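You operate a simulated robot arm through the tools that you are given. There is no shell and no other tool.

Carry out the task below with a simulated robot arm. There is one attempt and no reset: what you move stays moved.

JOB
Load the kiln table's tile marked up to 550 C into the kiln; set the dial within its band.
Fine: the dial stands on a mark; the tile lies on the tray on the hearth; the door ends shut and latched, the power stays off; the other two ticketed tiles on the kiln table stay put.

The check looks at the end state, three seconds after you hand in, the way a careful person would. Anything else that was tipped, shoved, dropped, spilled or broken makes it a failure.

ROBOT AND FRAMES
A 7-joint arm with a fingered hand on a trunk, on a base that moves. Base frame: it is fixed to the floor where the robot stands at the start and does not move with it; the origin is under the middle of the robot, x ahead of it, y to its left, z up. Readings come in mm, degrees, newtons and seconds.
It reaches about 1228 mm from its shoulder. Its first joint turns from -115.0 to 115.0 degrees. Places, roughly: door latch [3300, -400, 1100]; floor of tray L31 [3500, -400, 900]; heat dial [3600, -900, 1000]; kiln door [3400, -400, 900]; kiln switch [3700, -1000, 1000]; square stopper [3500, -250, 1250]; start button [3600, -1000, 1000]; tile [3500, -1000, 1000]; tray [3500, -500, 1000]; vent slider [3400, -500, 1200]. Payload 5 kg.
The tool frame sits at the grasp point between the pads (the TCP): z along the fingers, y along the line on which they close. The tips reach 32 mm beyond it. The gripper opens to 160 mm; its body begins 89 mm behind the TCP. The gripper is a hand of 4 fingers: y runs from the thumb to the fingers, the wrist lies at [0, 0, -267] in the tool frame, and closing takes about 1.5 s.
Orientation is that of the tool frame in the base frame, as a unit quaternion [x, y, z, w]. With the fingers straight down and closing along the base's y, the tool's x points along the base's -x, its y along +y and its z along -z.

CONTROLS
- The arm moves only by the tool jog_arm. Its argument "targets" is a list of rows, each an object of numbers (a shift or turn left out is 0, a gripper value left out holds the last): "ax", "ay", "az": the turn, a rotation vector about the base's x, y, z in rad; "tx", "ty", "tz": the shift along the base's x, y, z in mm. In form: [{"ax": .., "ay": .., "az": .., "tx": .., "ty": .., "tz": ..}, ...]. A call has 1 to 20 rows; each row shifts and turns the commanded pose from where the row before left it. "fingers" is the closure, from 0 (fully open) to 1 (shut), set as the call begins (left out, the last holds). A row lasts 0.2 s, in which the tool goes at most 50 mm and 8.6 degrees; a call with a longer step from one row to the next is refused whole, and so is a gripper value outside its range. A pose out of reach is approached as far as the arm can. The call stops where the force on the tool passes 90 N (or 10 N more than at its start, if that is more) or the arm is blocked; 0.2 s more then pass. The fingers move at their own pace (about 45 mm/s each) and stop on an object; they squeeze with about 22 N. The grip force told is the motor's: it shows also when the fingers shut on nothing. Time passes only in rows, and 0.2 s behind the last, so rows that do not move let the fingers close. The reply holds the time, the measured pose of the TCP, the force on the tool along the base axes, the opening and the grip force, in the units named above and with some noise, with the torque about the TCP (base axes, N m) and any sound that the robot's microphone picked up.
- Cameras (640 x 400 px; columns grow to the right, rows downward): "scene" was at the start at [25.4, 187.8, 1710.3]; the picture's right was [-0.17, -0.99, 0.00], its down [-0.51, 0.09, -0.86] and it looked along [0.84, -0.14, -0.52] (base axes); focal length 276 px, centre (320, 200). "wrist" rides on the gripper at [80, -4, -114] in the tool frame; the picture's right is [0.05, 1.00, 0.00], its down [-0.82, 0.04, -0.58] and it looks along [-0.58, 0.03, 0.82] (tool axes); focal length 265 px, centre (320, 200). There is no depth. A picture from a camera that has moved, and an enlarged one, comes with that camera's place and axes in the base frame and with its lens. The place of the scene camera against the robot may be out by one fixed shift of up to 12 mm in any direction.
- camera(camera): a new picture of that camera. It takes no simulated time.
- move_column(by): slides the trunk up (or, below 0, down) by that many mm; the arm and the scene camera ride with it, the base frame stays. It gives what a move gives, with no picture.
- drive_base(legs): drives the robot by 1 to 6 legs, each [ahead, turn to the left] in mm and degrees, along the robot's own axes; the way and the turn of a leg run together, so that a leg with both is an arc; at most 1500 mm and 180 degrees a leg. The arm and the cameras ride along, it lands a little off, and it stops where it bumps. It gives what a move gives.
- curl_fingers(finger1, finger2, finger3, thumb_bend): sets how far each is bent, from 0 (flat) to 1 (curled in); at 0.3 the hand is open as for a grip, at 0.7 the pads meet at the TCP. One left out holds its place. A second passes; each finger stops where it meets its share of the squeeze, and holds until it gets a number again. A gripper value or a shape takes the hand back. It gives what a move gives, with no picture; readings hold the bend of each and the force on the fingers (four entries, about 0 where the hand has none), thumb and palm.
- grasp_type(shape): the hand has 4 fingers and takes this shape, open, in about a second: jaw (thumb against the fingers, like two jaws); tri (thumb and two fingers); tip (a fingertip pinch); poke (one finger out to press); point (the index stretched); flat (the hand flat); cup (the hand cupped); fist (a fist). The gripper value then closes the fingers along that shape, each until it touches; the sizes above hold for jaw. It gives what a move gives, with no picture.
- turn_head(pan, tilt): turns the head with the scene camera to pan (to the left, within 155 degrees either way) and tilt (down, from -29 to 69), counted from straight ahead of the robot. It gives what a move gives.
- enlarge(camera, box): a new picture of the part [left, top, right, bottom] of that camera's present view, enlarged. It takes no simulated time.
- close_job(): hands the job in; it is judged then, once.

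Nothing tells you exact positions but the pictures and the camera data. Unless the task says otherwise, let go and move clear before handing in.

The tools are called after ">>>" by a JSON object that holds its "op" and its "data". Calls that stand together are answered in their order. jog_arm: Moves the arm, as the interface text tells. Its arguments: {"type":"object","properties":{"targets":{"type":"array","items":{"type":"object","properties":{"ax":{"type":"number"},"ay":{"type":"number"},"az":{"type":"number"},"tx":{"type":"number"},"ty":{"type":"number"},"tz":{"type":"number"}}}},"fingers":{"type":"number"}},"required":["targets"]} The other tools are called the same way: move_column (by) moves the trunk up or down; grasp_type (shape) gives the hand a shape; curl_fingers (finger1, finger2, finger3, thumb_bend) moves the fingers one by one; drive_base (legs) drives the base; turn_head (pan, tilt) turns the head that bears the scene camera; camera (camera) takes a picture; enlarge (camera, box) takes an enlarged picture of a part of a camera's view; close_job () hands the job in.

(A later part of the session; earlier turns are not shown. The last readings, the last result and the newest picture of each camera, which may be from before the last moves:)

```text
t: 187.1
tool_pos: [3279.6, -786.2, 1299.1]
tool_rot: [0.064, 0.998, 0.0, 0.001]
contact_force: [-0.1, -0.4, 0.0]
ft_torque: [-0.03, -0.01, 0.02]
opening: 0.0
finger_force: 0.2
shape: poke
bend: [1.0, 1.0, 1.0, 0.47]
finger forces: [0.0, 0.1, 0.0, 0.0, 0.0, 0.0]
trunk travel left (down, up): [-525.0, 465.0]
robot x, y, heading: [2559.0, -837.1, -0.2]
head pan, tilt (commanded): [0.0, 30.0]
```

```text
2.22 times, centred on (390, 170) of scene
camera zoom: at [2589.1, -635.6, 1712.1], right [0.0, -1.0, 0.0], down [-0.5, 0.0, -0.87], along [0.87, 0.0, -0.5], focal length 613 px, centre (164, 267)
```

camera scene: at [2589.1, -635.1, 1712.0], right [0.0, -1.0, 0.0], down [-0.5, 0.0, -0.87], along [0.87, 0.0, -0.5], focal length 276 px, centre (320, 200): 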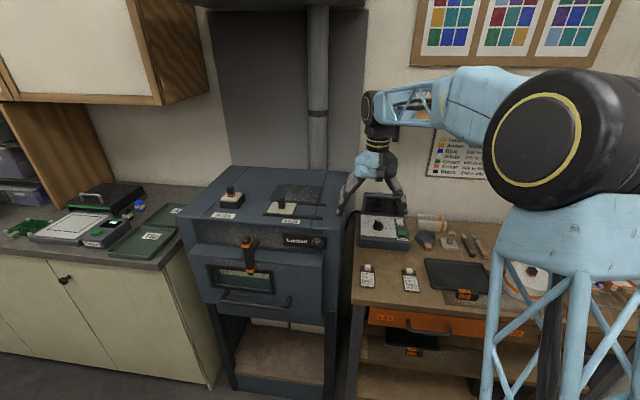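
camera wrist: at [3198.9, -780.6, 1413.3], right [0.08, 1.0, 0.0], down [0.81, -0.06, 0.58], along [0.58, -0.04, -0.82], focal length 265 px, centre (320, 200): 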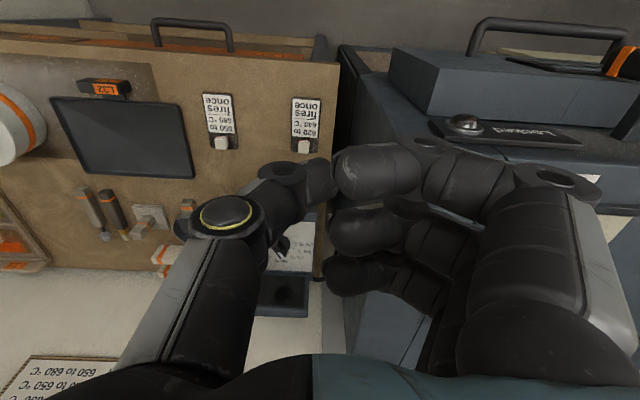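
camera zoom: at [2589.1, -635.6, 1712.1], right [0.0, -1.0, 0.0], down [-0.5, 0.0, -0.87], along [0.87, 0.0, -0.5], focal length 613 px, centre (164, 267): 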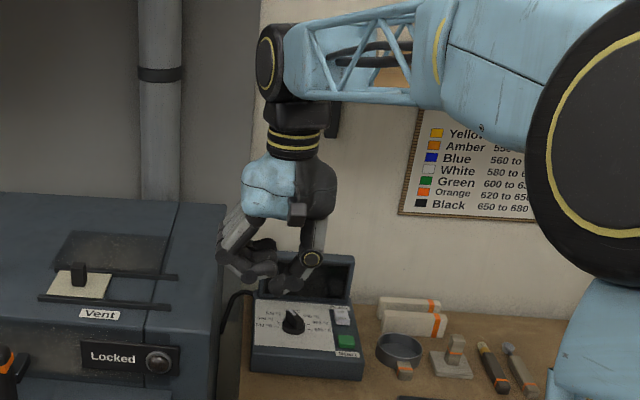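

>>> {"op": "grasp_type", "data": {"shape": "point"}}

>>> {"op": "camera", "data": {"camera": "wrist"}}

>>> {"op": "enlarge", "data": {"camera": "scene", "box": [330, 80, 450, 260]}}

```text
t: 188.0
tool_pos: [3278.6, -785.7, 1299.7]
tool_rot: [0.064, 0.998, 0.0, 0.0]
contact_force: [-0.4, 0.6, 0.2]
ft_torque: [-0.02, 0.02, -0.04]
opening: 152.2
finger_force: 0.1
shape: point
bend: [0.3, 1.0, 1.0, 0.54]
finger forces: [0.0, 0.0, 0.0, 0.0, 0.0, 0.0]
trunk travel left (down, up): [-525.0, 465.0]
robot x, y, heading: [2559.1, -836.2, -0.3]
head pan, tilt (commanded): [0.0, 30.0]
```

```text
taken
camera wrist: at [3198.9, -780.6, 1413.3], right [0.08, 1.0, 0.0], down [0.81, -0.06, 0.58], along [0.58, -0.04, -0.82], focal length 265 px, centre (320, 200)
```

wrist: 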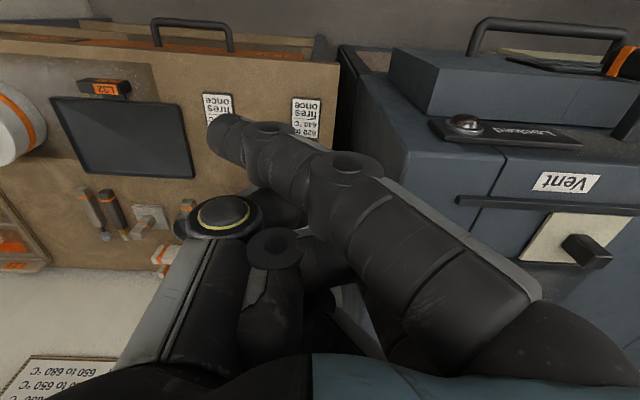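

```text
2.22 times, centred on (390, 170) of scene
camera zoom: at [2589.1, -635.5, 1712.1], right [0.0, -1.0, 0.0], down [-0.5, 0.0, -0.87], along [0.87, 0.0, -0.5], focal length 613 px, centre (164, 267)
```

zoom: 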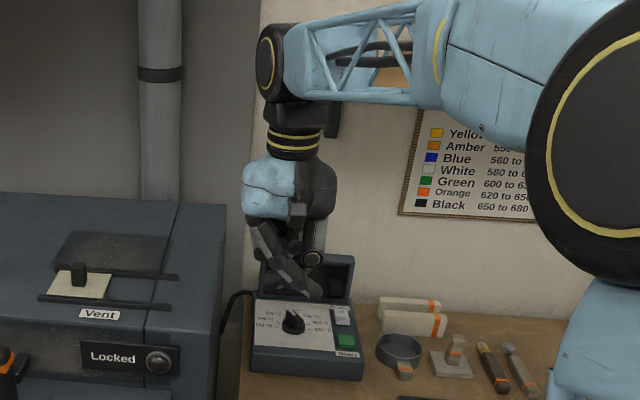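

I'd like a slim "beak": outer fingers curled away, middle finger and thumb together at the TCP. I set that up in free air and look.

>>> {"op": "grasp_type", "data": {"shape": "jaw"}}

>>> {"op": "curl_fingers", "data": {"finger1": 1.0, "finger2": 0.7, "finger3": 1.0, "thumb_bend": 0.7}}

>>> {"op": "camera", "data": {"camera": "wrist"}}

>>> {"op": "enlarge", "data": {"camera": "scene", "box": [330, 120, 430, 260]}}

```text
t: 188.9
tool_pos: [3278.2, -786.7, 1298.2]
tool_rot: [0.065, 0.998, 0.0, 0.0]
contact_force: [-0.5, 0.3, -0.6]
ft_torque: [-0.02, -0.01, -0.01]
opening: 160.0
finger_force: 0.1
shape: jaw
bend: [0.3, 0.3, 0.3, 0.3]
finger forces: [0.0, 0.0, 0.1, 0.0, 0.1, 0.1]
trunk travel left (down, up): [-525.0, 465.0]
robot x, y, heading: [2563.5, -839.7, -0.1]
head pan, tilt (commanded): [0.0, 30.0]
```

```text
t: 189.9
tool_pos: [3278.7, -787.0, 1299.9]
tool_rot: [0.065, 0.998, 0.0, 0.0]
contact_force: [0.2, 0.2, -0.1]
ft_torque: [-0.02, 0.01, 0.01]
opening: 50.3
finger_force: 0.1
shape: fingers
bend: [1.0, 0.7, 1.0, 0.7]
finger forces: [0.0, 0.0, 0.0, 0.0, 0.1, 0.0]
trunk travel left (down, up): [-525.0, 465.0]
robot x, y, heading: [2564.7, -839.7, -0.5]
head pan, tilt (commanded): [0.0, 30.0]
```

```text
taken
camera wrist: at [3198.9, -780.6, 1413.3], right [0.08, 1.0, 0.0], down [0.81, -0.06, 0.58], along [0.58, -0.04, -0.82], focal length 265 px, centre (320, 200)
```

wrist: 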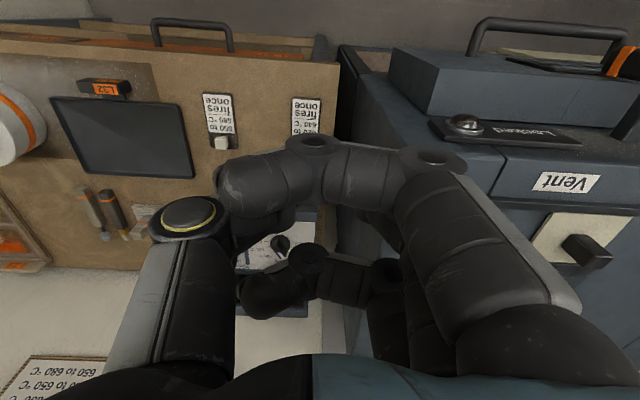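

```text
2.86 times, centred on (380, 190) of scene
camera zoom: at [2589.1, -635.6, 1712.1], right [0.0, -1.0, 0.0], down [-0.5, 0.0, -0.87], along [0.87, 0.0, -0.5], focal length 788 px, centre (149, 229)
```

zoom: 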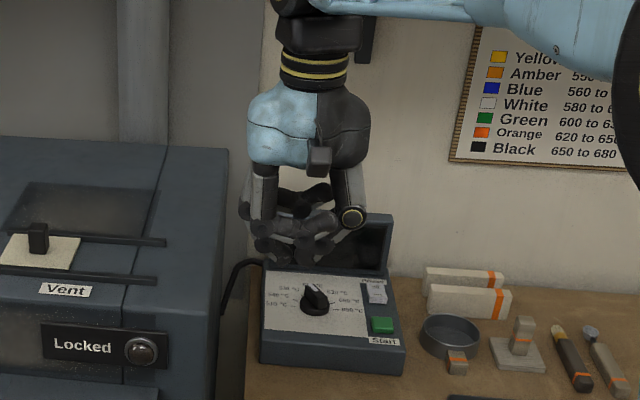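

The jaw grip on the pointer bar with a slight backward lean should clear the housing. I first check in free air that the wrist can yaw the needed +60°.

>>> {"op": "grasp_type", "data": {"shape": "jaw"}}

>>> {"op": "jog_arm", "data": {"targets": [{"tx": 20, "ty": -5, "az": 0.13}, {"tx": 20, "ty": -5, "az": 0.13}, {"tx": 20, "ty": -5, "az": 0.13}, {"tx": 20, "ty": -5, "az": 0.13}, {"tx": 20, "ty": -5, "az": 0.13}, {"tx": 20, "ty": -5, "az": 0.13}, {"tx": 20, "ty": -5, "az": 0.13}, {"tx": 20, "ty": -5, "az": 0.13}, {}], "fingers": 0.78}}

>>> {"op": "camera", "data": {"camera": "wrist"}}

```text
t: 190.8
tool_pos: [3279.3, -786.4, 1299.7]
tool_rot: [0.065, 0.998, 0.0, -0.001]
contact_force: [0.2, -0.2, -0.2]
ft_torque: [0.02, 0.03, 0.01]
opening: 159.8
finger_force: 0.0
shape: jaw
bend: [0.3, 0.3, 0.3, 0.3]
finger forces: [0.0, 0.0, 0.1, 0.1, 0.0, 0.0]
trunk travel left (down, up): [-525.0, 465.0]
robot x, y, heading: [2559.3, -840.4, -0.4]
head pan, tilt (commanded): [0.0, 30.0]
```

```text
t: 192.8
tool_pos: [3438.8, -826.7, 1299.2]
tool_rot: [-0.44, 0.898, -0.001, 0.001]
contact_force: [0.0, 0.4, 0.1]
ft_torque: [-0.04, -0.03, -0.02]
opening: 35.7
finger_force: 0.2
shape: jaw
bend: [0.73, 0.73, 0.73, 0.7]
finger forces: [0.0, 0.0, 0.1, 0.0, 0.0, 0.0]
trunk travel left (down, up): [-525.0, 465.0]
robot x, y, heading: [2561.8, -835.8, -0.3]
head pan, tilt (commanded): [0.0, 30.0]
```

```text
taken
camera wrist: at [3393.3, -893.3, 1413.5], right [-0.82, 0.57, 0.0], down [0.46, 0.67, 0.58], along [0.33, 0.47, -0.82], focal length 265 px, centre (320, 200)
```

wrist: 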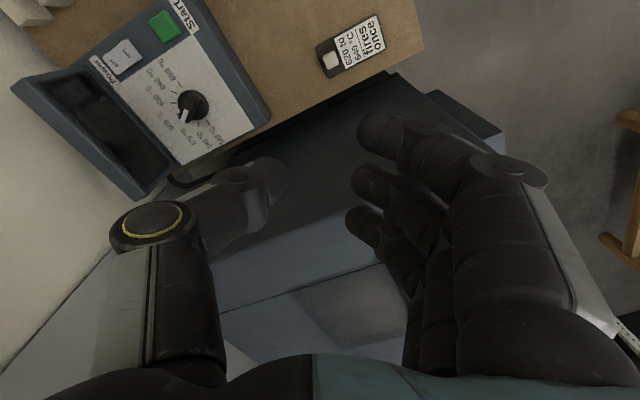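

The wrist allows it. This view also shows the dial more from above; I zoom to double-check the pointer's mark.

>>> {"op": "enlarge", "data": {"camera": "wrist", "box": [140, 60, 250, 150]}}

```text
4.44 times, centred on (195, 105) of wrist
camera zoom: at [3393.3, -893.3, 1413.5], right [-0.82, 0.57, 0.0], down [0.46, 0.67, 0.58], along [0.33, 0.47, -0.82], focal length 1180 px, centre (876, 622)
```

zoom: 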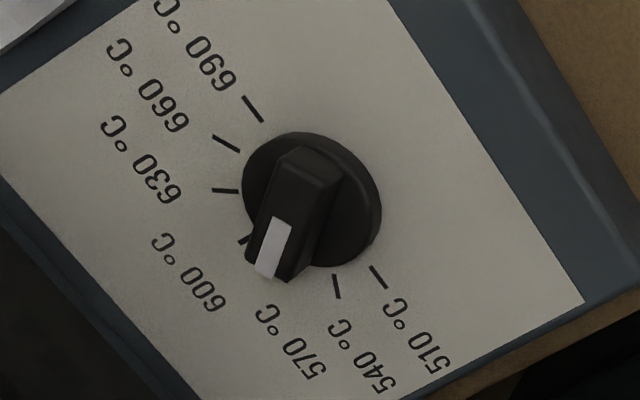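

The pointer is clearly on 570 (its tick is covered, all others visible). From the wrist views the dial centre is at about (3639,-910.5), panel z≈955. I yaw back 30°, lean the hand slightly, and move above the dial.

>>> {"op": "jog_arm", "data": {"targets": [{"tx": 25, "ty": -10.5, "tz": -25, "az": -0.1295}, {"tx": 25, "ty": -10.5, "tz": -25, "az": -0.1295}, {"tx": 25, "ty": -10.5, "tz": -25, "az": -0.1295}, {"tx": 25, "ty": -10.5, "tz": -25, "az": -0.1295}, {"tx": 25, "ty": -10.5, "tz": -25, "ax": 0.033, "ay": -0.08}, {"tx": 25, "ty": -10.5, "tz": -25, "ax": 0.033, "ay": -0.08}, {"tx": 25, "ty": -10.5, "tz": -25, "ax": 0.033, "ay": -0.08}, {"tx": 25, "ty": -10.3, "tz": -25}, {}]}}

>>> {"op": "camera", "data": {"camera": "wrist"}}

>>> {"op": "enlarge", "data": {"camera": "scene", "box": [330, 130, 450, 260]}}

```text
t: 194.8
tool_pos: [3624.9, -909.5, 1094.8]
tool_rot: [-0.194, 0.972, 0.025, 0.126]
contact_force: [-0.2, 0.0, -1.3]
ft_torque: [-0.01, 0.01, 0.03]
opening: 35.6
finger_force: 0.1
shape: jaw
bend: [0.73, 0.73, 0.73, 0.7]
finger forces: [0.1, 0.0, 0.1, 0.0, 0.0, 0.1]
out of reach, approached as far as the arm can: row 8
trunk travel left (down, up): [-525.0, 465.0]
robot x, y, heading: [2564.6, -835.8, -0.1]
head pan, tilt (commanded): [0.0, 30.0]
```

```text
taken
camera wrist: at [3528.5, -955.7, 1184.1], right [-0.43, 0.9, -0.01], down [0.58, 0.29, 0.77], along [0.7, 0.32, -0.64], focal length 265 px, centre (320, 200)
```

wrist: 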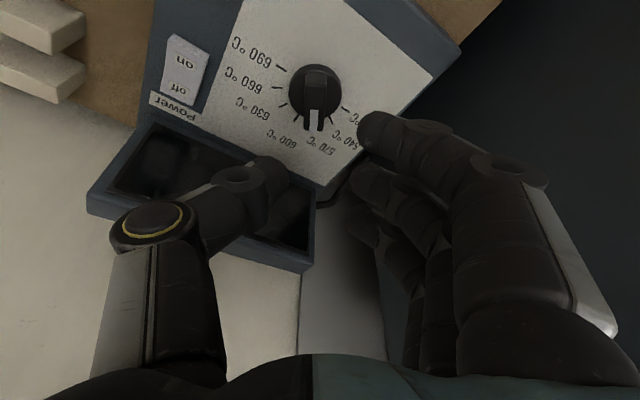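

```text
3.08 times, centred on (390, 195) of scene
camera zoom: at [2590.0, -635.4, 1712.0], right [0.0, -1.0, 0.0], down [-0.5, 0.0, -0.87], along [0.87, 0.0, -0.5], focal length 849 px, centre (105, 215)
```

zoom: 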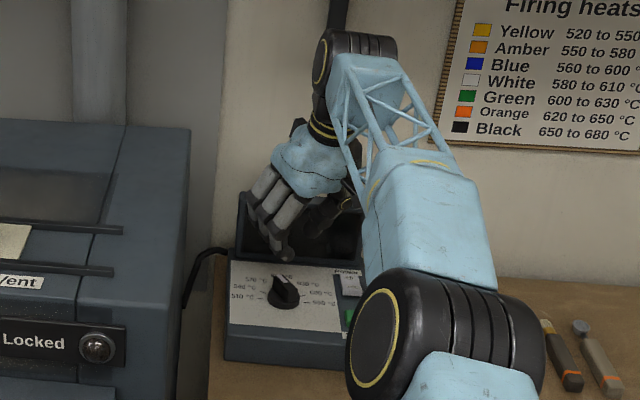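

The arm is at its reach limit. I retract the hand, then drive the base forward 120 mm.

>>> {"op": "jog_arm", "data": {"targets": [{"tx": -35, "tz": 20}, {"tx": -40, "tz": 20}, {"tx": -40}, {"tx": -40}]}}

>>> {"op": "drive_base", "data": {"legs": [[130, 0]]}}

>>> {"op": "camera", "data": {"camera": "wrist"}}

>>> {"op": "camera", "data": {"camera": "scene"}}

```text
t: 195.8
tool_pos: [3468.5, -911.1, 1136.7]
tool_rot: [-0.194, 0.972, 0.025, 0.127]
contact_force: [-0.7, -0.5, 0.1]
ft_torque: [0.03, -0.04, -0.01]
opening: 35.4
finger_force: 0.1
shape: jaw
bend: [0.73, 0.73, 0.73, 0.7]
finger forces: [0.0, 0.0, 0.0, 0.0, 0.0, 0.0]
trunk travel left (down, up): [-525.0, 465.0]
robot x, y, heading: [2560.1, -840.5, -0.3]
head pan, tilt (commanded): [0.0, 30.0]
```

```text
t: 197.1
tool_pos: [3599.4, -913.6, 1133.6]
tool_rot: [-0.192, 0.973, 0.025, 0.127]
contact_force: [0.5, 0.7, 0.6]
ft_torque: [-0.03, 0.03, 0.01]
opening: 35.7
finger_force: 0.1
shape: jaw
bend: [0.73, 0.73, 0.73, 0.7]
finger forces: [0.0, 0.1, 0.0, 0.0, 0.0, 0.0]
trunk travel left (down, up): [-525.0, 465.0]
robot x, y, heading: [2691.2, -841.0, -0.4]
head pan, tilt (commanded): [0.0, 30.0]
```

```text
taken
camera wrist: at [3502.4, -958.4, 1223.9], right [-0.43, 0.9, -0.01], down [0.58, 0.28, 0.77], along [0.7, 0.32, -0.64], focal length 265 px, centre (320, 200)
```

wrist: 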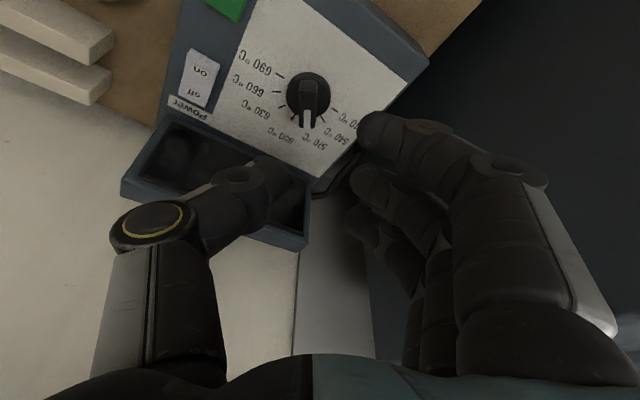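

```text
taken
camera scene: at [2720.0, -636.4, 1712.0], right [-0.01, -1.0, 0.0], down [-0.5, 0.0, -0.87], along [0.87, 0.0, -0.5], focal length 276 px, centre (320, 200)
```

scene: 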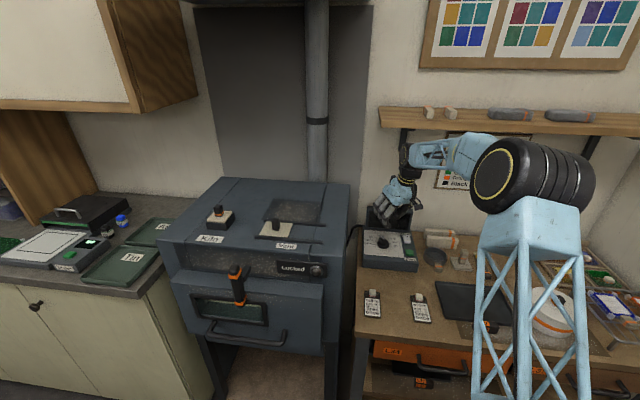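

The pointer bar is aligned with my grip axis. I zoom to measure its position accurately.

>>> {"op": "enlarge", "data": {"camera": "wrist", "box": [260, 50, 360, 140]}}

```text
4.44 times, centred on (310, 95) of wrist
camera zoom: at [3502.4, -958.4, 1223.9], right [-0.43, 0.9, -0.01], down [0.58, 0.28, 0.77], along [0.7, 0.32, -0.64], focal length 1180 px, centre (364, 667)
```

zoom: 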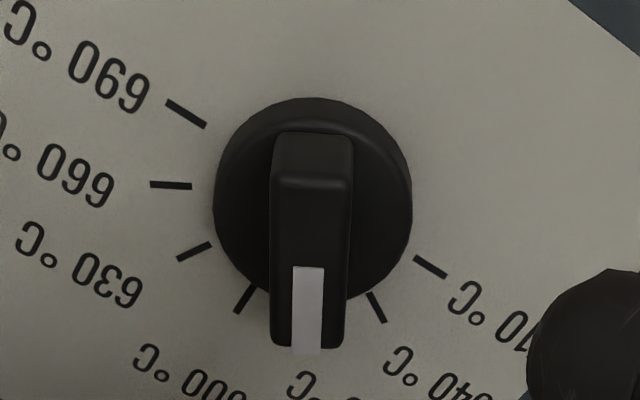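

Dial centre confirmed at (3639,-911), bar top z≈985. I position the fingers above it.

>>> {"op": "jog_arm", "data": {"targets": [{"tx": 12, "tz": -25}, {"tx": 12, "tz": -25}, {"tx": 11, "ty": 1, "tz": -25}, {}]}}

>>> {"op": "camera", "data": {"camera": "wrist"}}

>>> {"op": "enlarge", "data": {"camera": "scene", "box": [340, 130, 440, 280]}}

```text
t: 198.1
tool_pos: [3636.0, -913.0, 1059.5]
tool_rot: [-0.192, 0.973, 0.024, 0.128]
contact_force: [0.0, -1.3, 0.1]
ft_torque: [0.02, 0.0, -0.01]
opening: 35.7
finger_force: 0.0
shape: jaw
bend: [0.73, 0.73, 0.73, 0.7]
finger forces: [0.1, 0.1, 0.1, 0.0, 0.1, 0.0]
trunk travel left (down, up): [-525.0, 465.0]
robot x, y, heading: [2689.3, -842.4, -0.4]
head pan, tilt (commanded): [0.0, 30.0]
```

```text
taken
camera wrist: at [3538.1, -957.5, 1150.1], right [-0.43, 0.9, -0.01], down [0.58, 0.28, 0.77], along [0.7, 0.32, -0.64], focal length 265 px, centre (320, 200)
```

wrist: 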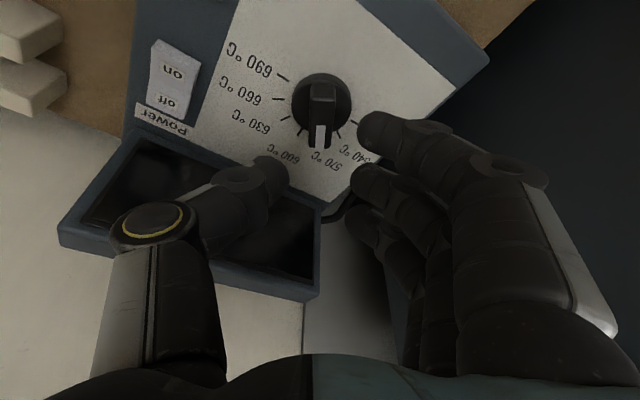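

```text
2.67 times, centred on (390, 205) of scene
camera zoom: at [2719.1, -636.3, 1712.1], right [-0.01, -1.0, 0.0], down [-0.5, 0.0, -0.87], along [0.87, 0.0, -0.5], focal length 736 px, centre (133, 187)
```

zoom: 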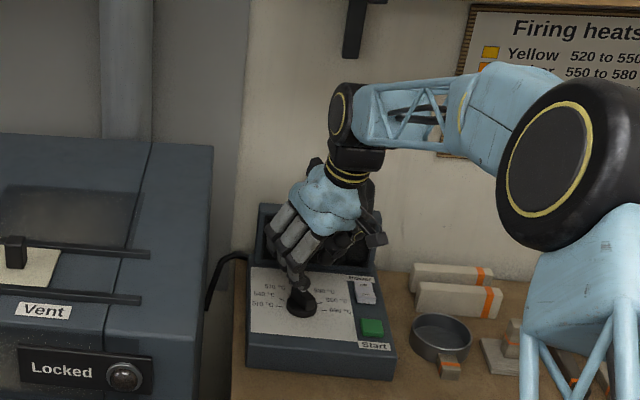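

>>> {"op": "jog_arm", "data": {"targets": [{"tz": -15}, {"tz": -15}, {"tz": -10}, {}]}}

>>> {"op": "camera", "data": {"camera": "wrist"}}

>>> {"op": "enlarge", "data": {"camera": "scene", "box": [350, 180, 430, 270]}}

```text
t: 199.1
tool_pos: [3634.3, -913.5, 1020.4]
tool_rot: [-0.194, 0.972, 0.024, 0.128]
contact_force: [-0.3, -0.1, 0.0]
ft_torque: [0.01, -0.02, 0.03]
opening: 35.5
finger_force: 0.0
shape: jaw
bend: [0.73, 0.73, 0.73, 0.7]
finger forces: [0.0, 0.0, 0.0, 0.1, 0.1, 0.0]
trunk travel left (down, up): [-525.0, 465.0]
robot x, y, heading: [2692.0, -838.8, -0.1]
head pan, tilt (commanded): [0.0, 30.0]
```

```text
taken
camera wrist: at [3537.1, -957.4, 1109.1], right [-0.43, 0.9, -0.01], down [0.58, 0.28, 0.77], along [0.7, 0.32, -0.64], focal length 265 px, centre (320, 200)
```

wrist: 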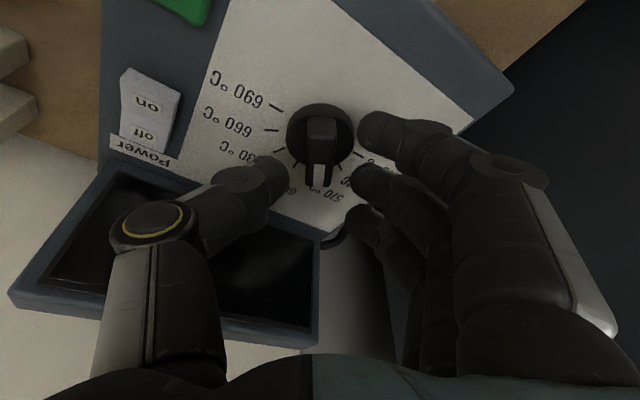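

```text
4.44 times, centred on (390, 225) of scene
camera zoom: at [2719.0, -636.3, 1712.1], right [-0.01, -1.0, 0.0], down [-0.5, 0.0, -0.87], along [0.87, 0.0, -0.5], focal length 1226 px, centre (9, 89)
```

zoom: 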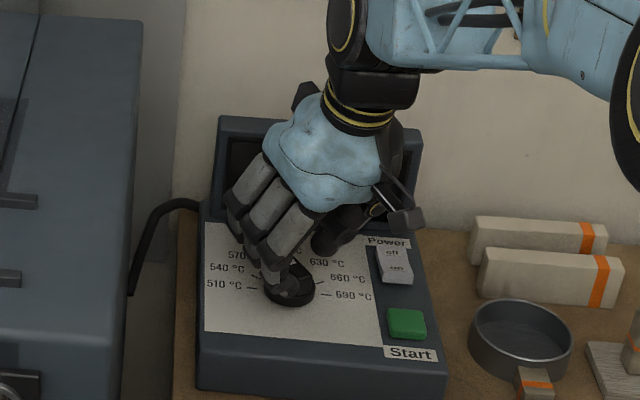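

>>> {"op": "jog_arm", "data": {"targets": [{"tz": -8}, {"tz": -7}, {}]}}

>>> {"op": "enlarge", "data": {"camera": "wrist", "box": [230, 80, 410, 240]}}

>>> {"op": "enlarge", "data": {"camera": "scene", "box": [350, 180, 430, 270]}}

```text
t: 199.9
tool_pos: [3634.0, -912.1, 1003.7]
tool_rot: [-0.193, 0.973, 0.025, 0.126]
contact_force: [0.1, 0.0, 0.6]
ft_torque: [0.01, 0.01, -0.01]
opening: 35.9
finger_force: 0.1
shape: jaw
bend: [0.73, 0.73, 0.73, 0.7]
finger forces: [0.0, 0.0, 0.0, 0.0, 0.0, 0.1]
trunk travel left (down, up): [-525.0, 465.0]
robot x, y, heading: [2695.0, -839.5, -0.0]
head pan, tilt (commanded): [0.0, 30.0]
```

```text
2.50 times, centred on (320, 160) of wrist
camera zoom: at [3536.8, -957.2, 1093.7], right [-0.43, 0.9, -0.01], down [0.58, 0.28, 0.77], along [0.7, 0.32, -0.64], focal length 664 px, centre (320, 300)
```

zoom: 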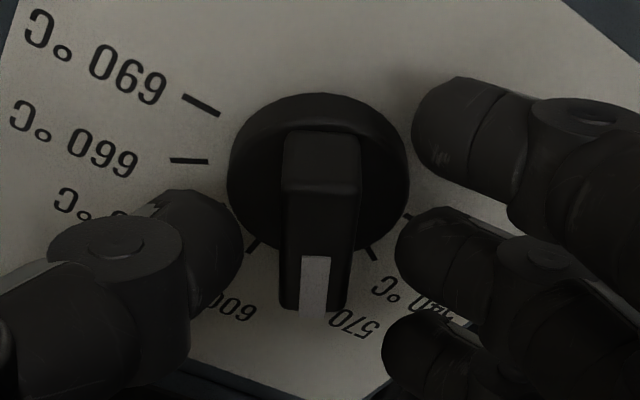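

```text
4.44 times, centred on (390, 225) of scene
camera zoom: at [2719.0, -636.3, 1712.1], right [-0.01, -1.0, 0.0], down [-0.5, 0.0, -0.87], along [0.87, 0.0, -0.5], focal length 1226 px, centre (9, 89)
```

zoom: 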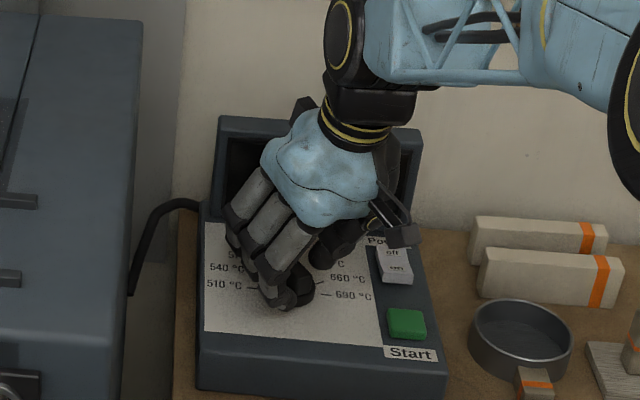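

>>> {"op": "jog_arm", "data": {"targets": [{"tz": -5}, {}]}}

>>> {"op": "jog_arm", "data": {"targets": [{"tz": -4}, {}]}}

>>> {"op": "enlarge", "data": {"camera": "wrist", "box": [230, 80, 410, 240]}}

```text
t: 200.5
tool_pos: [3632.6, -912.3, 998.1]
tool_rot: [-0.192, 0.973, 0.025, 0.126]
contact_force: [-0.3, -0.4, 0.2]
ft_torque: [-0.01, 0.02, 0.02]
opening: 35.4
finger_force: 0.0
shape: jaw
bend: [0.73, 0.73, 0.73, 0.7]
finger forces: [0.1, 0.1, 0.0, 0.0, 0.0, 0.1]
trunk travel left (down, up): [-525.0, 465.0]
robot x, y, heading: [2690.1, -838.6, -0.3]
head pan, tilt (commanded): [0.0, 30.0]
```

```text
t: 201.1
tool_pos: [3634.9, -911.5, 995.8]
tool_rot: [-0.192, 0.973, 0.024, 0.127]
contact_force: [-0.5, -1.1, 0.1]
ft_torque: [0.0, 0.02, -0.04]
opening: 35.6
finger_force: 0.0
shape: jaw
bend: [0.73, 0.73, 0.73, 0.7]
finger forces: [0.1, 0.0, 0.1, 0.0, 0.1, 0.0]
trunk travel left (down, up): [-525.0, 465.0]
robot x, y, heading: [2690.1, -843.5, -0.1]
head pan, tilt (commanded): [0.0, 30.0]
```

```text
2.50 times, centred on (320, 160) of wrist
camera zoom: at [3537.0, -957.4, 1084.6], right [-0.43, 0.9, -0.01], down [0.58, 0.28, 0.77], along [0.7, 0.32, -0.64], focal length 664 px, centre (320, 300)
```

zoom: 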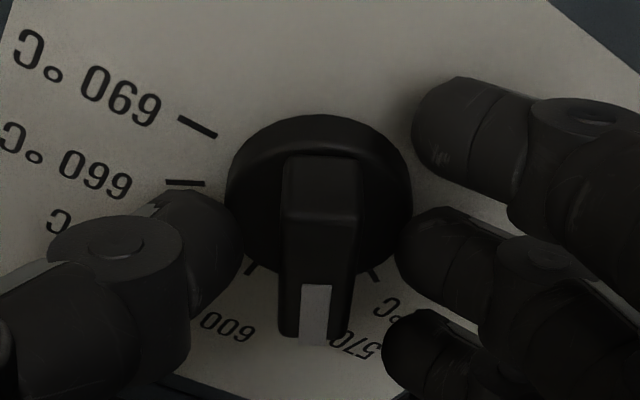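

>>> {"op": "jog_arm", "data": {"targets": [{"tz": -3}, {}]}}

>>> {"op": "jog_arm", "data": {"targets": [{"tz": -2}, {}]}}

```text
t: 201.7
tool_pos: [3633.6, -912.2, 992.5]
tool_rot: [-0.192, 0.973, 0.024, 0.126]
contact_force: [-0.3, -0.6, -0.2]
ft_torque: [0.01, 0.03, 0.01]
opening: 35.3
finger_force: 0.0
shape: jaw
bend: [0.73, 0.73, 0.73, 0.7]
finger forces: [0.0, 0.0, 0.0, 0.1, 0.1, 0.1]
trunk travel left (down, up): [-525.0, 465.0]
robot x, y, heading: [2693.2, -840.2, -0.3]
head pan, tilt (commanded): [0.0, 30.0]
```

```text
t: 202.3
tool_pos: [3633.8, -912.4, 990.9]
tool_rot: [-0.193, 0.973, 0.025, 0.127]
contact_force: [0.7, 1.9, 6.8]
ft_torque: [0.2, 0.19, -0.05]
opening: 35.7
finger_force: 0.1
shape: jaw
bend: [0.74, 0.73, 0.73, 0.7]
finger forces: [7.2, 0.0, 0.0, 0.0, 0.1, 0.1]
trunk travel left (down, up): [-525.0, 465.0]
robot x, y, heading: [2689.0, -841.7, -0.3]
head pan, tilt (commanded): [0.0, 30.0]
```

The lower outer finger just touched the panel (7 N). I raise 4 mm and close gently on the bar.

>>> {"op": "jog_arm", "data": {"targets": [{"tz": 4}, {}]}}

>>> {"op": "jog_arm", "data": {"targets": [{}, {}, {}], "fingers": 0.9}}

>>> {"op": "enlarge", "data": {"camera": "wrist", "box": [230, 80, 410, 240]}}

```text
t: 202.9
tool_pos: [3633.6, -913.0, 993.3]
tool_rot: [-0.193, 0.973, 0.024, 0.127]
contact_force: [0.8, 0.6, 0.0]
ft_torque: [-0.02, 0.02, 0.01]
opening: 35.4
finger_force: 0.1
shape: jaw
bend: [0.73, 0.73, 0.73, 0.7]
finger forces: [0.0, 0.0, 0.1, 0.0, 0.0, 0.0]
trunk travel left (down, up): [-525.0, 465.0]
robot x, y, heading: [2691.3, -834.9, -0.4]
head pan, tilt (commanded): [0.0, 30.0]
```

```text
t: 203.7
tool_pos: [3634.5, -912.9, 993.6]
tool_rot: [-0.193, 0.973, 0.024, 0.127]
contact_force: [0.7, 0.4, 0.6]
ft_torque: [-0.01, -0.02, 0.02]
opening: 10.6
finger_force: 15.1
shape: jaw
bend: [0.67, 0.72, 0.71, 0.7]
finger forces: [0.0, 6.8, 4.4, 0.1, 11.3, 0.0]
trunk travel left (down, up): [-525.0, 465.0]
robot x, y, heading: [2690.0, -840.3, -0.4]
head pan, tilt (commanded): [0.0, 30.0]
```

```text
2.50 times, centred on (320, 160) of wrist
camera zoom: at [3536.9, -957.4, 1083.7], right [-0.43, 0.9, -0.01], down [0.58, 0.28, 0.77], along [0.7, 0.32, -0.64], focal length 664 px, centre (320, 300)
```

zoom: 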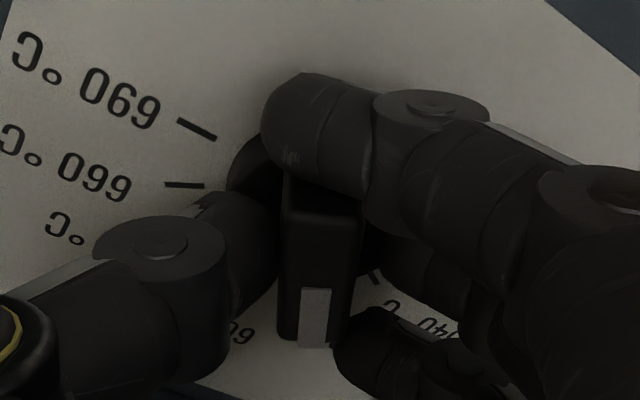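

The bar is gripped. I turn about the dial axis by 30° counter-clockwise.

>>> {"op": "jog_arm", "data": {"targets": [{"az": 0.0873, "ax": -0.009, "ay": 0.001}, {"az": 0.0873, "ax": -0.009, "ay": 0.001}, {"az": 0.0873, "ax": -0.009, "ay": 0.001}, {}]}}

>>> {"op": "enlarge", "data": {"camera": "wrist", "box": [200, 60, 440, 240]}}

```text
t: 204.7
tool_pos: [3634.3, -912.9, 994.4]
tool_rot: [-0.32, 0.94, 0.027, 0.119]
contact_force: [6.3, -7.2, 1.1]
ft_torque: [-0.33, -0.16, -0.06]
opening: 9.5
finger_force: 22.0
shape: jaw
bend: [0.68, 0.72, 0.71, 0.7]
finger forces: [0.1, 7.2, 6.0, 0.1, 21.2, 0.0]
trunk travel left (down, up): [-525.0, 465.0]
robot x, y, heading: [2690.9, -838.4, -0.3]
head pan, tilt (commanded): [0.0, 30.0]
```

```text
2.22 times, centred on (320, 150) of wrist
camera zoom: at [3552.1, -979.7, 1085.9], right [-0.65, 0.76, -0.04], down [0.48, 0.44, 0.76], along [0.59, 0.47, -0.65], focal length 590 px, centre (320, 311)
```

zoom: 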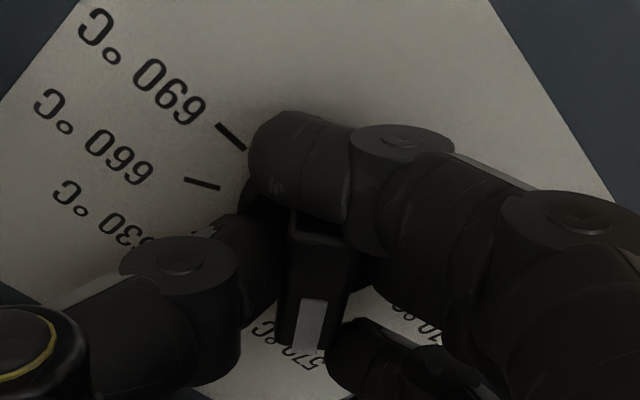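

>>> {"op": "jog_arm", "data": {"targets": [{"az": 0.0873, "ax": -0.009, "ay": 0.001}, {"az": 0.0873, "ax": -0.009, "ay": 0.001}, {"az": 0.0873, "ax": -0.009, "ay": 0.001}, {}]}}

>>> {"op": "enlarge", "data": {"camera": "wrist", "box": [200, 60, 440, 240]}}

>>> {"op": "enlarge", "data": {"camera": "scene", "box": [350, 180, 430, 270]}}

```text
t: 205.7
tool_pos: [3634.6, -914.5, 995.7]
tool_rot: [-0.442, 0.89, 0.032, 0.109]
contact_force: [8.2, -10.4, 2.4]
ft_torque: [-0.35, -0.28, -0.13]
opening: 9.4
finger_force: 22.0
shape: jaw
bend: [0.68, 0.72, 0.71, 0.7]
finger forces: [0.1, 6.2, 4.1, 0.0, 24.8, 0.0]
trunk travel left (down, up): [-525.0, 465.0]
robot x, y, heading: [2689.1, -837.3, -0.5]
head pan, tilt (commanded): [0.0, 30.0]
```

```text
2.22 times, centred on (320, 150) of wrist
camera zoom: at [3571.8, -996.4, 1088.5], right [-0.82, 0.57, -0.05], down [0.35, 0.57, 0.74], along [0.45, 0.59, -0.67], focal length 590 px, centre (320, 311)
```

zoom: 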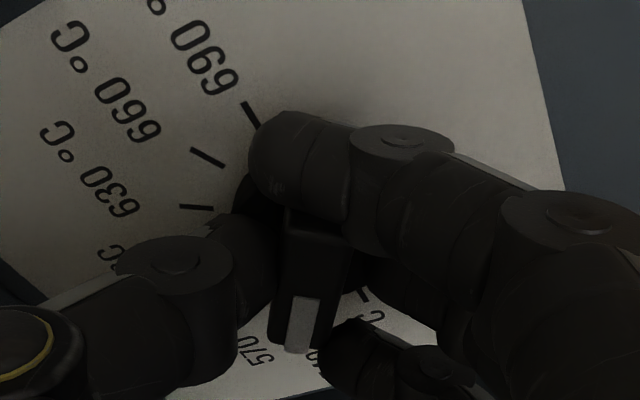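

```text
4.44 times, centred on (390, 225) of scene
camera zoom: at [2719.6, -637.5, 1712.2], right [-0.01, -1.0, 0.0], down [-0.5, 0.0, -0.87], along [0.87, 0.0, -0.5], focal length 1226 px, centre (9, 89)
```

zoom: 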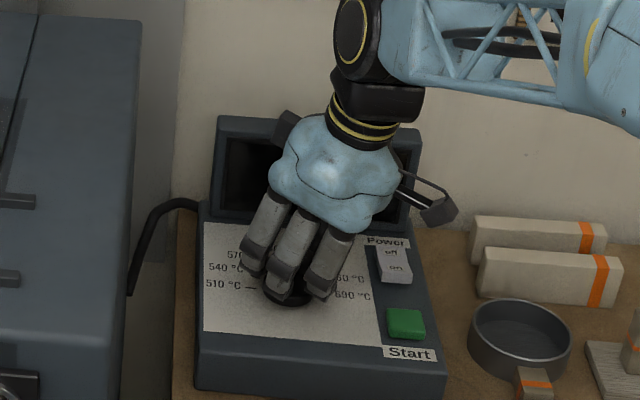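

The bar lags the hand by roughly 8–10°. I turn a further ~8°, then open slightly to inspect.

>>> {"op": "jog_arm", "data": {"targets": [{"az": 0.07, "ax": -0.007, "ay": 0.001, "ty": 1}, {"az": 0.07, "ax": -0.007, "ay": 0.001, "ty": 1}, {}]}}

>>> {"op": "enlarge", "data": {"camera": "wrist", "box": [200, 60, 440, 240]}}

```text
t: 206.5
tool_pos: [3633.4, -913.1, 994.0]
tool_rot: [-0.502, 0.858, 0.032, 0.101]
contact_force: [8.4, -22.5, 6.5]
ft_torque: [-0.63, -0.33, -0.23]
opening: 10.3
finger_force: 22.2
shape: jaw
bend: [0.68, 0.72, 0.71, 0.7]
finger forces: [0.0, 5.9, 3.0, 0.0, 31.1, 0.1]
trunk travel left (down, up): [-525.0, 465.0]
robot x, y, heading: [2690.1, -837.6, -0.6]
head pan, tilt (commanded): [0.0, 30.0]
```

```text
2.22 times, centred on (320, 150) of wrist
camera zoom: at [3583.6, -1002.6, 1089.8], right [-0.89, 0.45, -0.06], down [0.27, 0.63, 0.73], along [0.36, 0.64, -0.68], focal length 590 px, centre (320, 311)
```

zoom: 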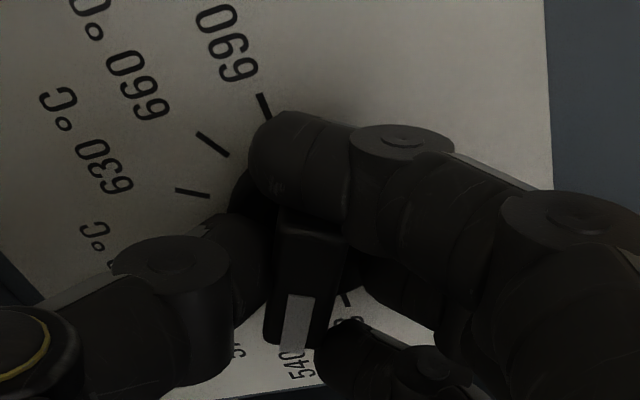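

The pointer now points at the 540 label. I open the fingers a little and rise, to measure precisely.

>>> {"op": "jog_arm", "data": {"targets": [{}, {}, {}, {}], "fingers": 0.78}}

>>> {"op": "jog_arm", "data": {"targets": [{"tz": 15}, {"tz": 25}, {"tz": 35}, {"tz": 35}, {"tz": 30}, {}]}}

>>> {"op": "camera", "data": {"camera": "wrist"}}

```text
t: 207.5
tool_pos: [3633.4, -909.4, 994.1]
tool_rot: [-0.503, 0.858, 0.034, 0.101]
contact_force: [-0.3, 0.9, -0.5]
ft_torque: [0.02, 0.0, 0.0]
opening: 35.1
finger_force: 0.0
shape: jaw
bend: [0.73, 0.73, 0.73, 0.7]
finger forces: [0.0, 0.1, 0.1, 0.0, 0.0, 0.1]
trunk travel left (down, up): [-525.0, 465.0]
robot x, y, heading: [2688.9, -836.3, -0.2]
head pan, tilt (commanded): [0.0, 30.0]
```

```text
t: 208.9
tool_pos: [3633.9, -909.9, 1134.4]
tool_rot: [-0.503, 0.858, 0.033, 0.101]
contact_force: [0.7, 0.3, 0.8]
ft_torque: [0.0, 0.03, -0.02]
opening: 34.9
finger_force: 0.0
shape: jaw
bend: [0.73, 0.73, 0.73, 0.7]
finger forces: [0.0, 0.0, 0.1, 0.0, 0.0, 0.1]
trunk travel left (down, up): [-525.0, 465.0]
robot x, y, heading: [2691.7, -839.9, -0.3]
head pan, tilt (commanded): [0.0, 30.0]
```

```text
taken
camera wrist: at [3584.0, -1000.1, 1228.9], right [-0.89, 0.45, -0.06], down [0.27, 0.63, 0.73], along [0.36, 0.64, -0.68], focal length 265 px, centre (320, 200)
```

wrist: 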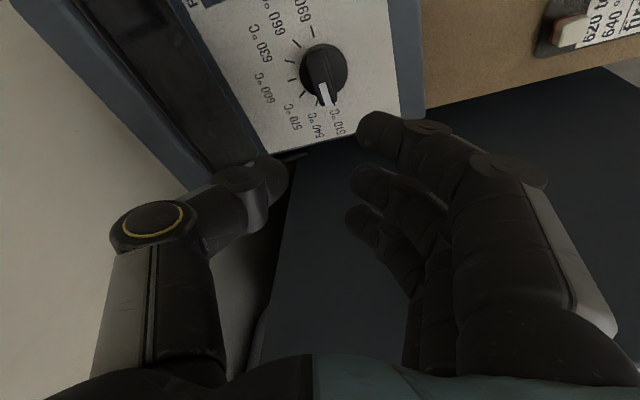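

>>> {"op": "enlarge", "data": {"camera": "wrist", "box": [270, 30, 370, 140]}}

>>> {"op": "enlarge", "data": {"camera": "scene", "box": [360, 225, 410, 265]}}

```text
3.64 times, centred on (320, 85) of wrist
camera zoom: at [3584.0, -1000.1, 1228.9], right [-0.89, 0.45, -0.06], down [0.27, 0.63, 0.73], along [0.36, 0.64, -0.68], focal length 965 px, centre (320, 618)
```

zoom: 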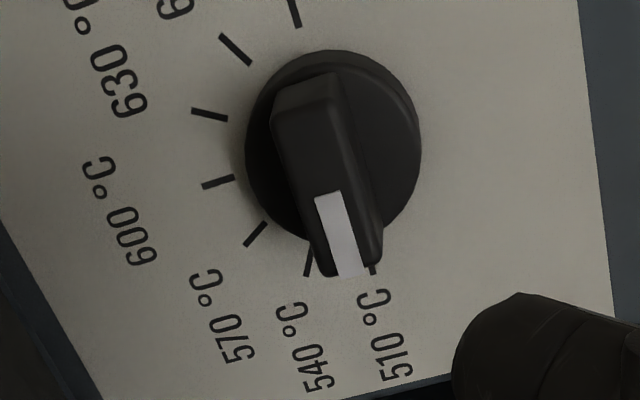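

```text
10.00 times, centred on (385, 245) of scene
camera zoom: at [2719.0, -636.5, 1712.0], right [-0.01, -1.0, 0.0], down [-0.5, 0.0, -0.87], along [0.87, 0.0, -0.5], focal length 2759 px, centre (-330, -250)
```

zoom: 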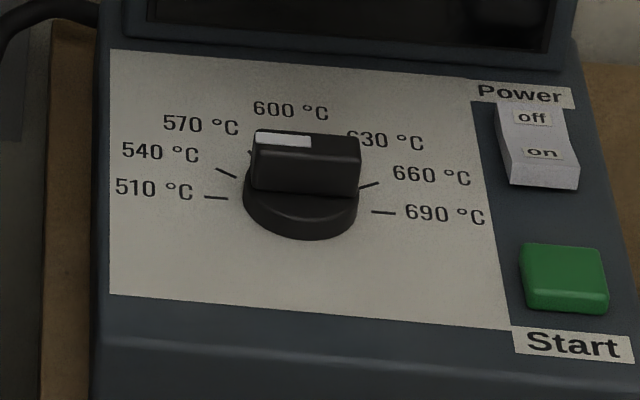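

The measurement shows that on release the loaded thumb flicked the pointer past 540 to the 510 end mark (82°). I'll go back: align the hand for 540, close gently with no side load (closing itself turns the bar into line), null the forces, and release.

>>> {"op": "jog_arm", "data": {"targets": [{"tx": 1, "ty": -2.3, "tz": -30, "az": -0.0435}, {"tx": 1, "ty": -2.3, "tz": -30, "az": -0.0435}, {"tz": -30}, {}], "fingers": 0.7}}

>>> {"op": "enlarge", "data": {"camera": "wrist", "box": [220, 40, 420, 220]}}

```text
t: 209.9
tool_pos: [3636.7, -916.9, 1044.2]
tool_rot: [-0.465, 0.879, 0.028, 0.103]
contact_force: [0.7, -0.3, -0.2]
ft_torque: [-0.02, -0.01, -0.03]
opening: 47.5
finger_force: 0.1
shape: jaw
bend: [0.73, 0.73, 0.73, 0.7]
finger forces: [0.0, 0.0, 0.0, 0.0, 0.0, 0.0]
trunk travel left (down, up): [-525.0, 465.0]
robot x, y, heading: [2692.0, -839.8, -0.5]
head pan, tilt (commanded): [0.0, 30.0]
```

```text
2.22 times, centred on (320, 130) of wrist
camera zoom: at [3578.4, -1001.4, 1138.4], right [-0.85, 0.52, -0.06], down [0.32, 0.6, 0.73], along [0.42, 0.6, -0.68], focal length 590 px, centre (320, 356)
```

zoom: 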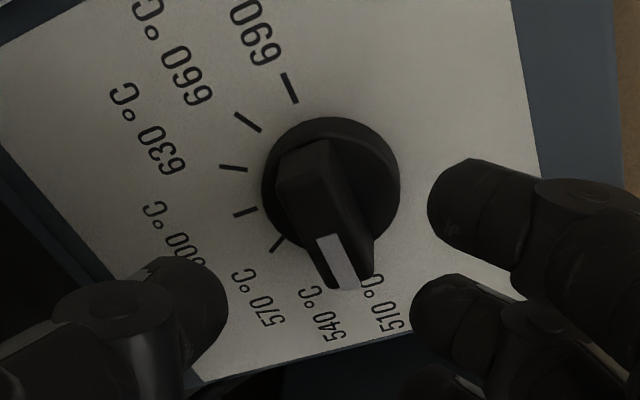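

>>> {"op": "jog_arm", "data": {"targets": [{"ty": 2, "tz": -20}, {"tz": -15}, {"tz": -10}, {}]}}

>>> {"op": "enlarge", "data": {"camera": "wrist", "box": [220, 60, 420, 240]}}

```text
t: 210.9
tool_pos: [3635.1, -914.2, 999.2]
tool_rot: [-0.465, 0.879, 0.028, 0.102]
contact_force: [-0.1, 0.4, -0.9]
ft_torque: [0.01, 0.03, 0.01]
opening: 47.6
finger_force: 0.0
shape: jaw
bend: [0.73, 0.73, 0.73, 0.7]
finger forces: [0.0, 0.0, 0.0, 0.1, 0.1, 0.1]
trunk travel left (down, up): [-525.0, 465.0]
robot x, y, heading: [2692.6, -838.4, -0.2]
head pan, tilt (commanded): [0.0, 30.0]
```

```text
2.22 times, centred on (320, 150) of wrist
camera zoom: at [3577.2, -998.7, 1094.4], right [-0.85, 0.52, -0.06], down [0.32, 0.6, 0.73], along [0.42, 0.6, -0.68], focal length 590 px, centre (320, 311)
```

zoom: 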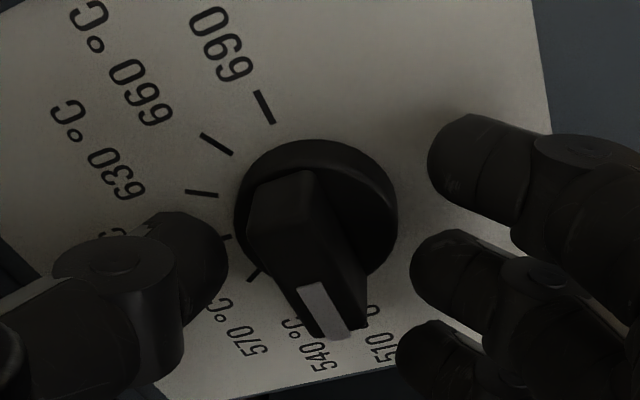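

The bar sits ~3 mm toward the thumb; I shift the hand accordingly, lower 4 mm, and close in stages.

>>> {"op": "jog_arm", "data": {"targets": [{"tx": 2.5, "ty": -1.7}, {"tz": -4}, {}]}}

>>> {"op": "jog_arm", "data": {"targets": [{}, {}, {}], "fingers": 0.82}}

>>> {"op": "enlarge", "data": {"camera": "wrist", "box": [220, 60, 420, 240]}}

```text
t: 211.7
tool_pos: [3639.5, -916.0, 995.2]
tool_rot: [-0.465, 0.879, 0.028, 0.102]
contact_force: [-0.7, -0.7, 1.7]
ft_torque: [0.0, -0.01, 0.0]
opening: 47.4
finger_force: 0.0
shape: jaw
bend: [0.73, 0.73, 0.73, 0.7]
finger forces: [0.0, 0.1, 0.0, 0.0, 0.1, 0.0]
trunk travel left (down, up): [-525.0, 465.0]
robot x, y, heading: [2691.0, -840.4, -0.4]
head pan, tilt (commanded): [0.0, 30.0]
```

```text
t: 212.5
tool_pos: [3637.9, -915.7, 994.9]
tool_rot: [-0.465, 0.879, 0.028, 0.102]
contact_force: [-0.3, 1.0, 0.5]
ft_torque: [0.0, 0.06, 0.0]
opening: 29.5
finger_force: 0.0
shape: jaw
bend: [0.73, 0.73, 0.73, 0.7]
finger forces: [0.0, 0.6, 0.0, 0.0, 0.1, 0.1]
trunk travel left (down, up): [-525.0, 465.0]
robot x, y, heading: [2693.6, -837.4, -0.4]
head pan, tilt (commanded): [0.0, 30.0]
```

```text
2.22 times, centred on (320, 150) of wrist
camera zoom: at [3580.9, -1000.1, 1090.8], right [-0.85, 0.52, -0.06], down [0.32, 0.6, 0.73], along [0.42, 0.6, -0.68], focal length 590 px, centre (320, 311)
```

zoom: 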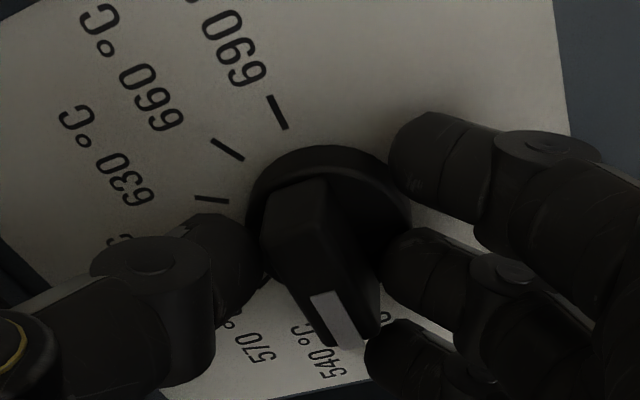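

>>> {"op": "jog_arm", "data": {"targets": [{}, {}, {}], "fingers": 0.88}}

>>> {"op": "enlarge", "data": {"camera": "wrist", "box": [220, 60, 420, 240]}}

```text
t: 213.3
tool_pos: [3639.1, -914.5, 995.2]
tool_rot: [-0.465, 0.879, 0.028, 0.102]
contact_force: [0.7, 1.0, -0.4]
ft_torque: [0.15, 0.25, 0.02]
opening: 11.9
finger_force: 21.7
shape: jaw
bend: [0.66, 0.72, 0.71, 0.7]
finger forces: [6.3, 9.7, 5.2, 0.0, 17.0, 0.0]
trunk travel left (down, up): [-525.0, 465.0]
robot x, y, heading: [2694.1, -842.3, -0.3]
head pan, tilt (commanded): [0.0, 30.0]
```

```text
2.22 times, centred on (320, 150) of wrist
camera zoom: at [3581.0, -999.8, 1090.7], right [-0.85, 0.52, -0.06], down [0.32, 0.6, 0.73], along [0.42, 0.6, -0.68], focal length 590 px, centre (320, 311)
```

zoom: 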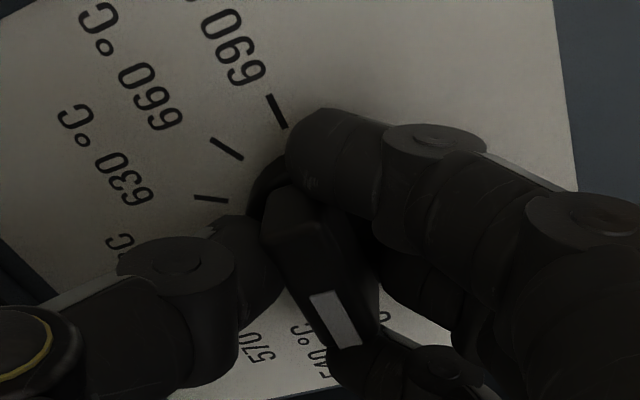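

All fingers now hold the bar in its present skew. I turn the hand clockwise 15° and watch how the pointer follows.

>>> {"op": "jog_arm", "data": {"targets": [{"az": -0.0873, "ax": 0.009, "ay": -0.001}, {"az": -0.0873, "ax": 0.009, "ay": -0.001}, {"az": -0.0873, "ax": 0.009, "ay": -0.001}, {}]}}

>>> {"op": "enlarge", "data": {"camera": "wrist", "box": [220, 60, 420, 240]}}

```text
t: 214.3
tool_pos: [3638.9, -914.4, 996.8]
tool_rot: [-0.345, 0.932, 0.026, 0.113]
contact_force: [1.5, -0.3, -2.4]
ft_torque: [0.13, 0.1, 0.03]
opening: 10.1
finger_force: 22.0
shape: jaw
bend: [0.68, 0.71, 0.71, 0.71]
finger forces: [1.6, 9.8, 6.1, 0.0, 14.1, 0.0]
trunk travel left (down, up): [-525.0, 465.0]
robot x, y, heading: [2692.2, -840.1, -0.1]
head pan, tilt (commanded): [0.0, 30.0]
```

```text
2.22 times, centred on (320, 150) of wrist
camera zoom: at [3560.6, -984.4, 1088.1], right [-0.69, 0.73, -0.04], down [0.46, 0.48, 0.75], along [0.56, 0.49, -0.66], focal length 590 px, centre (320, 311)
```

zoom: 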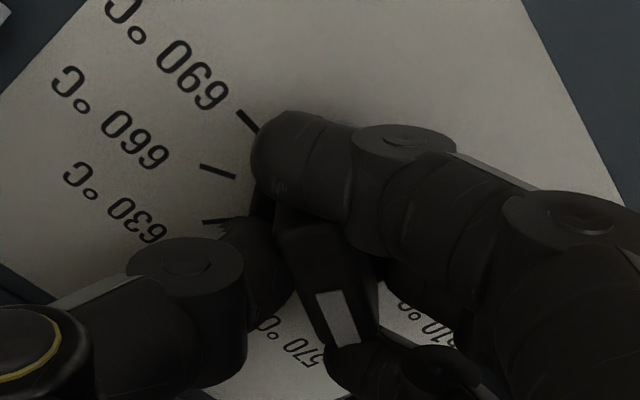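

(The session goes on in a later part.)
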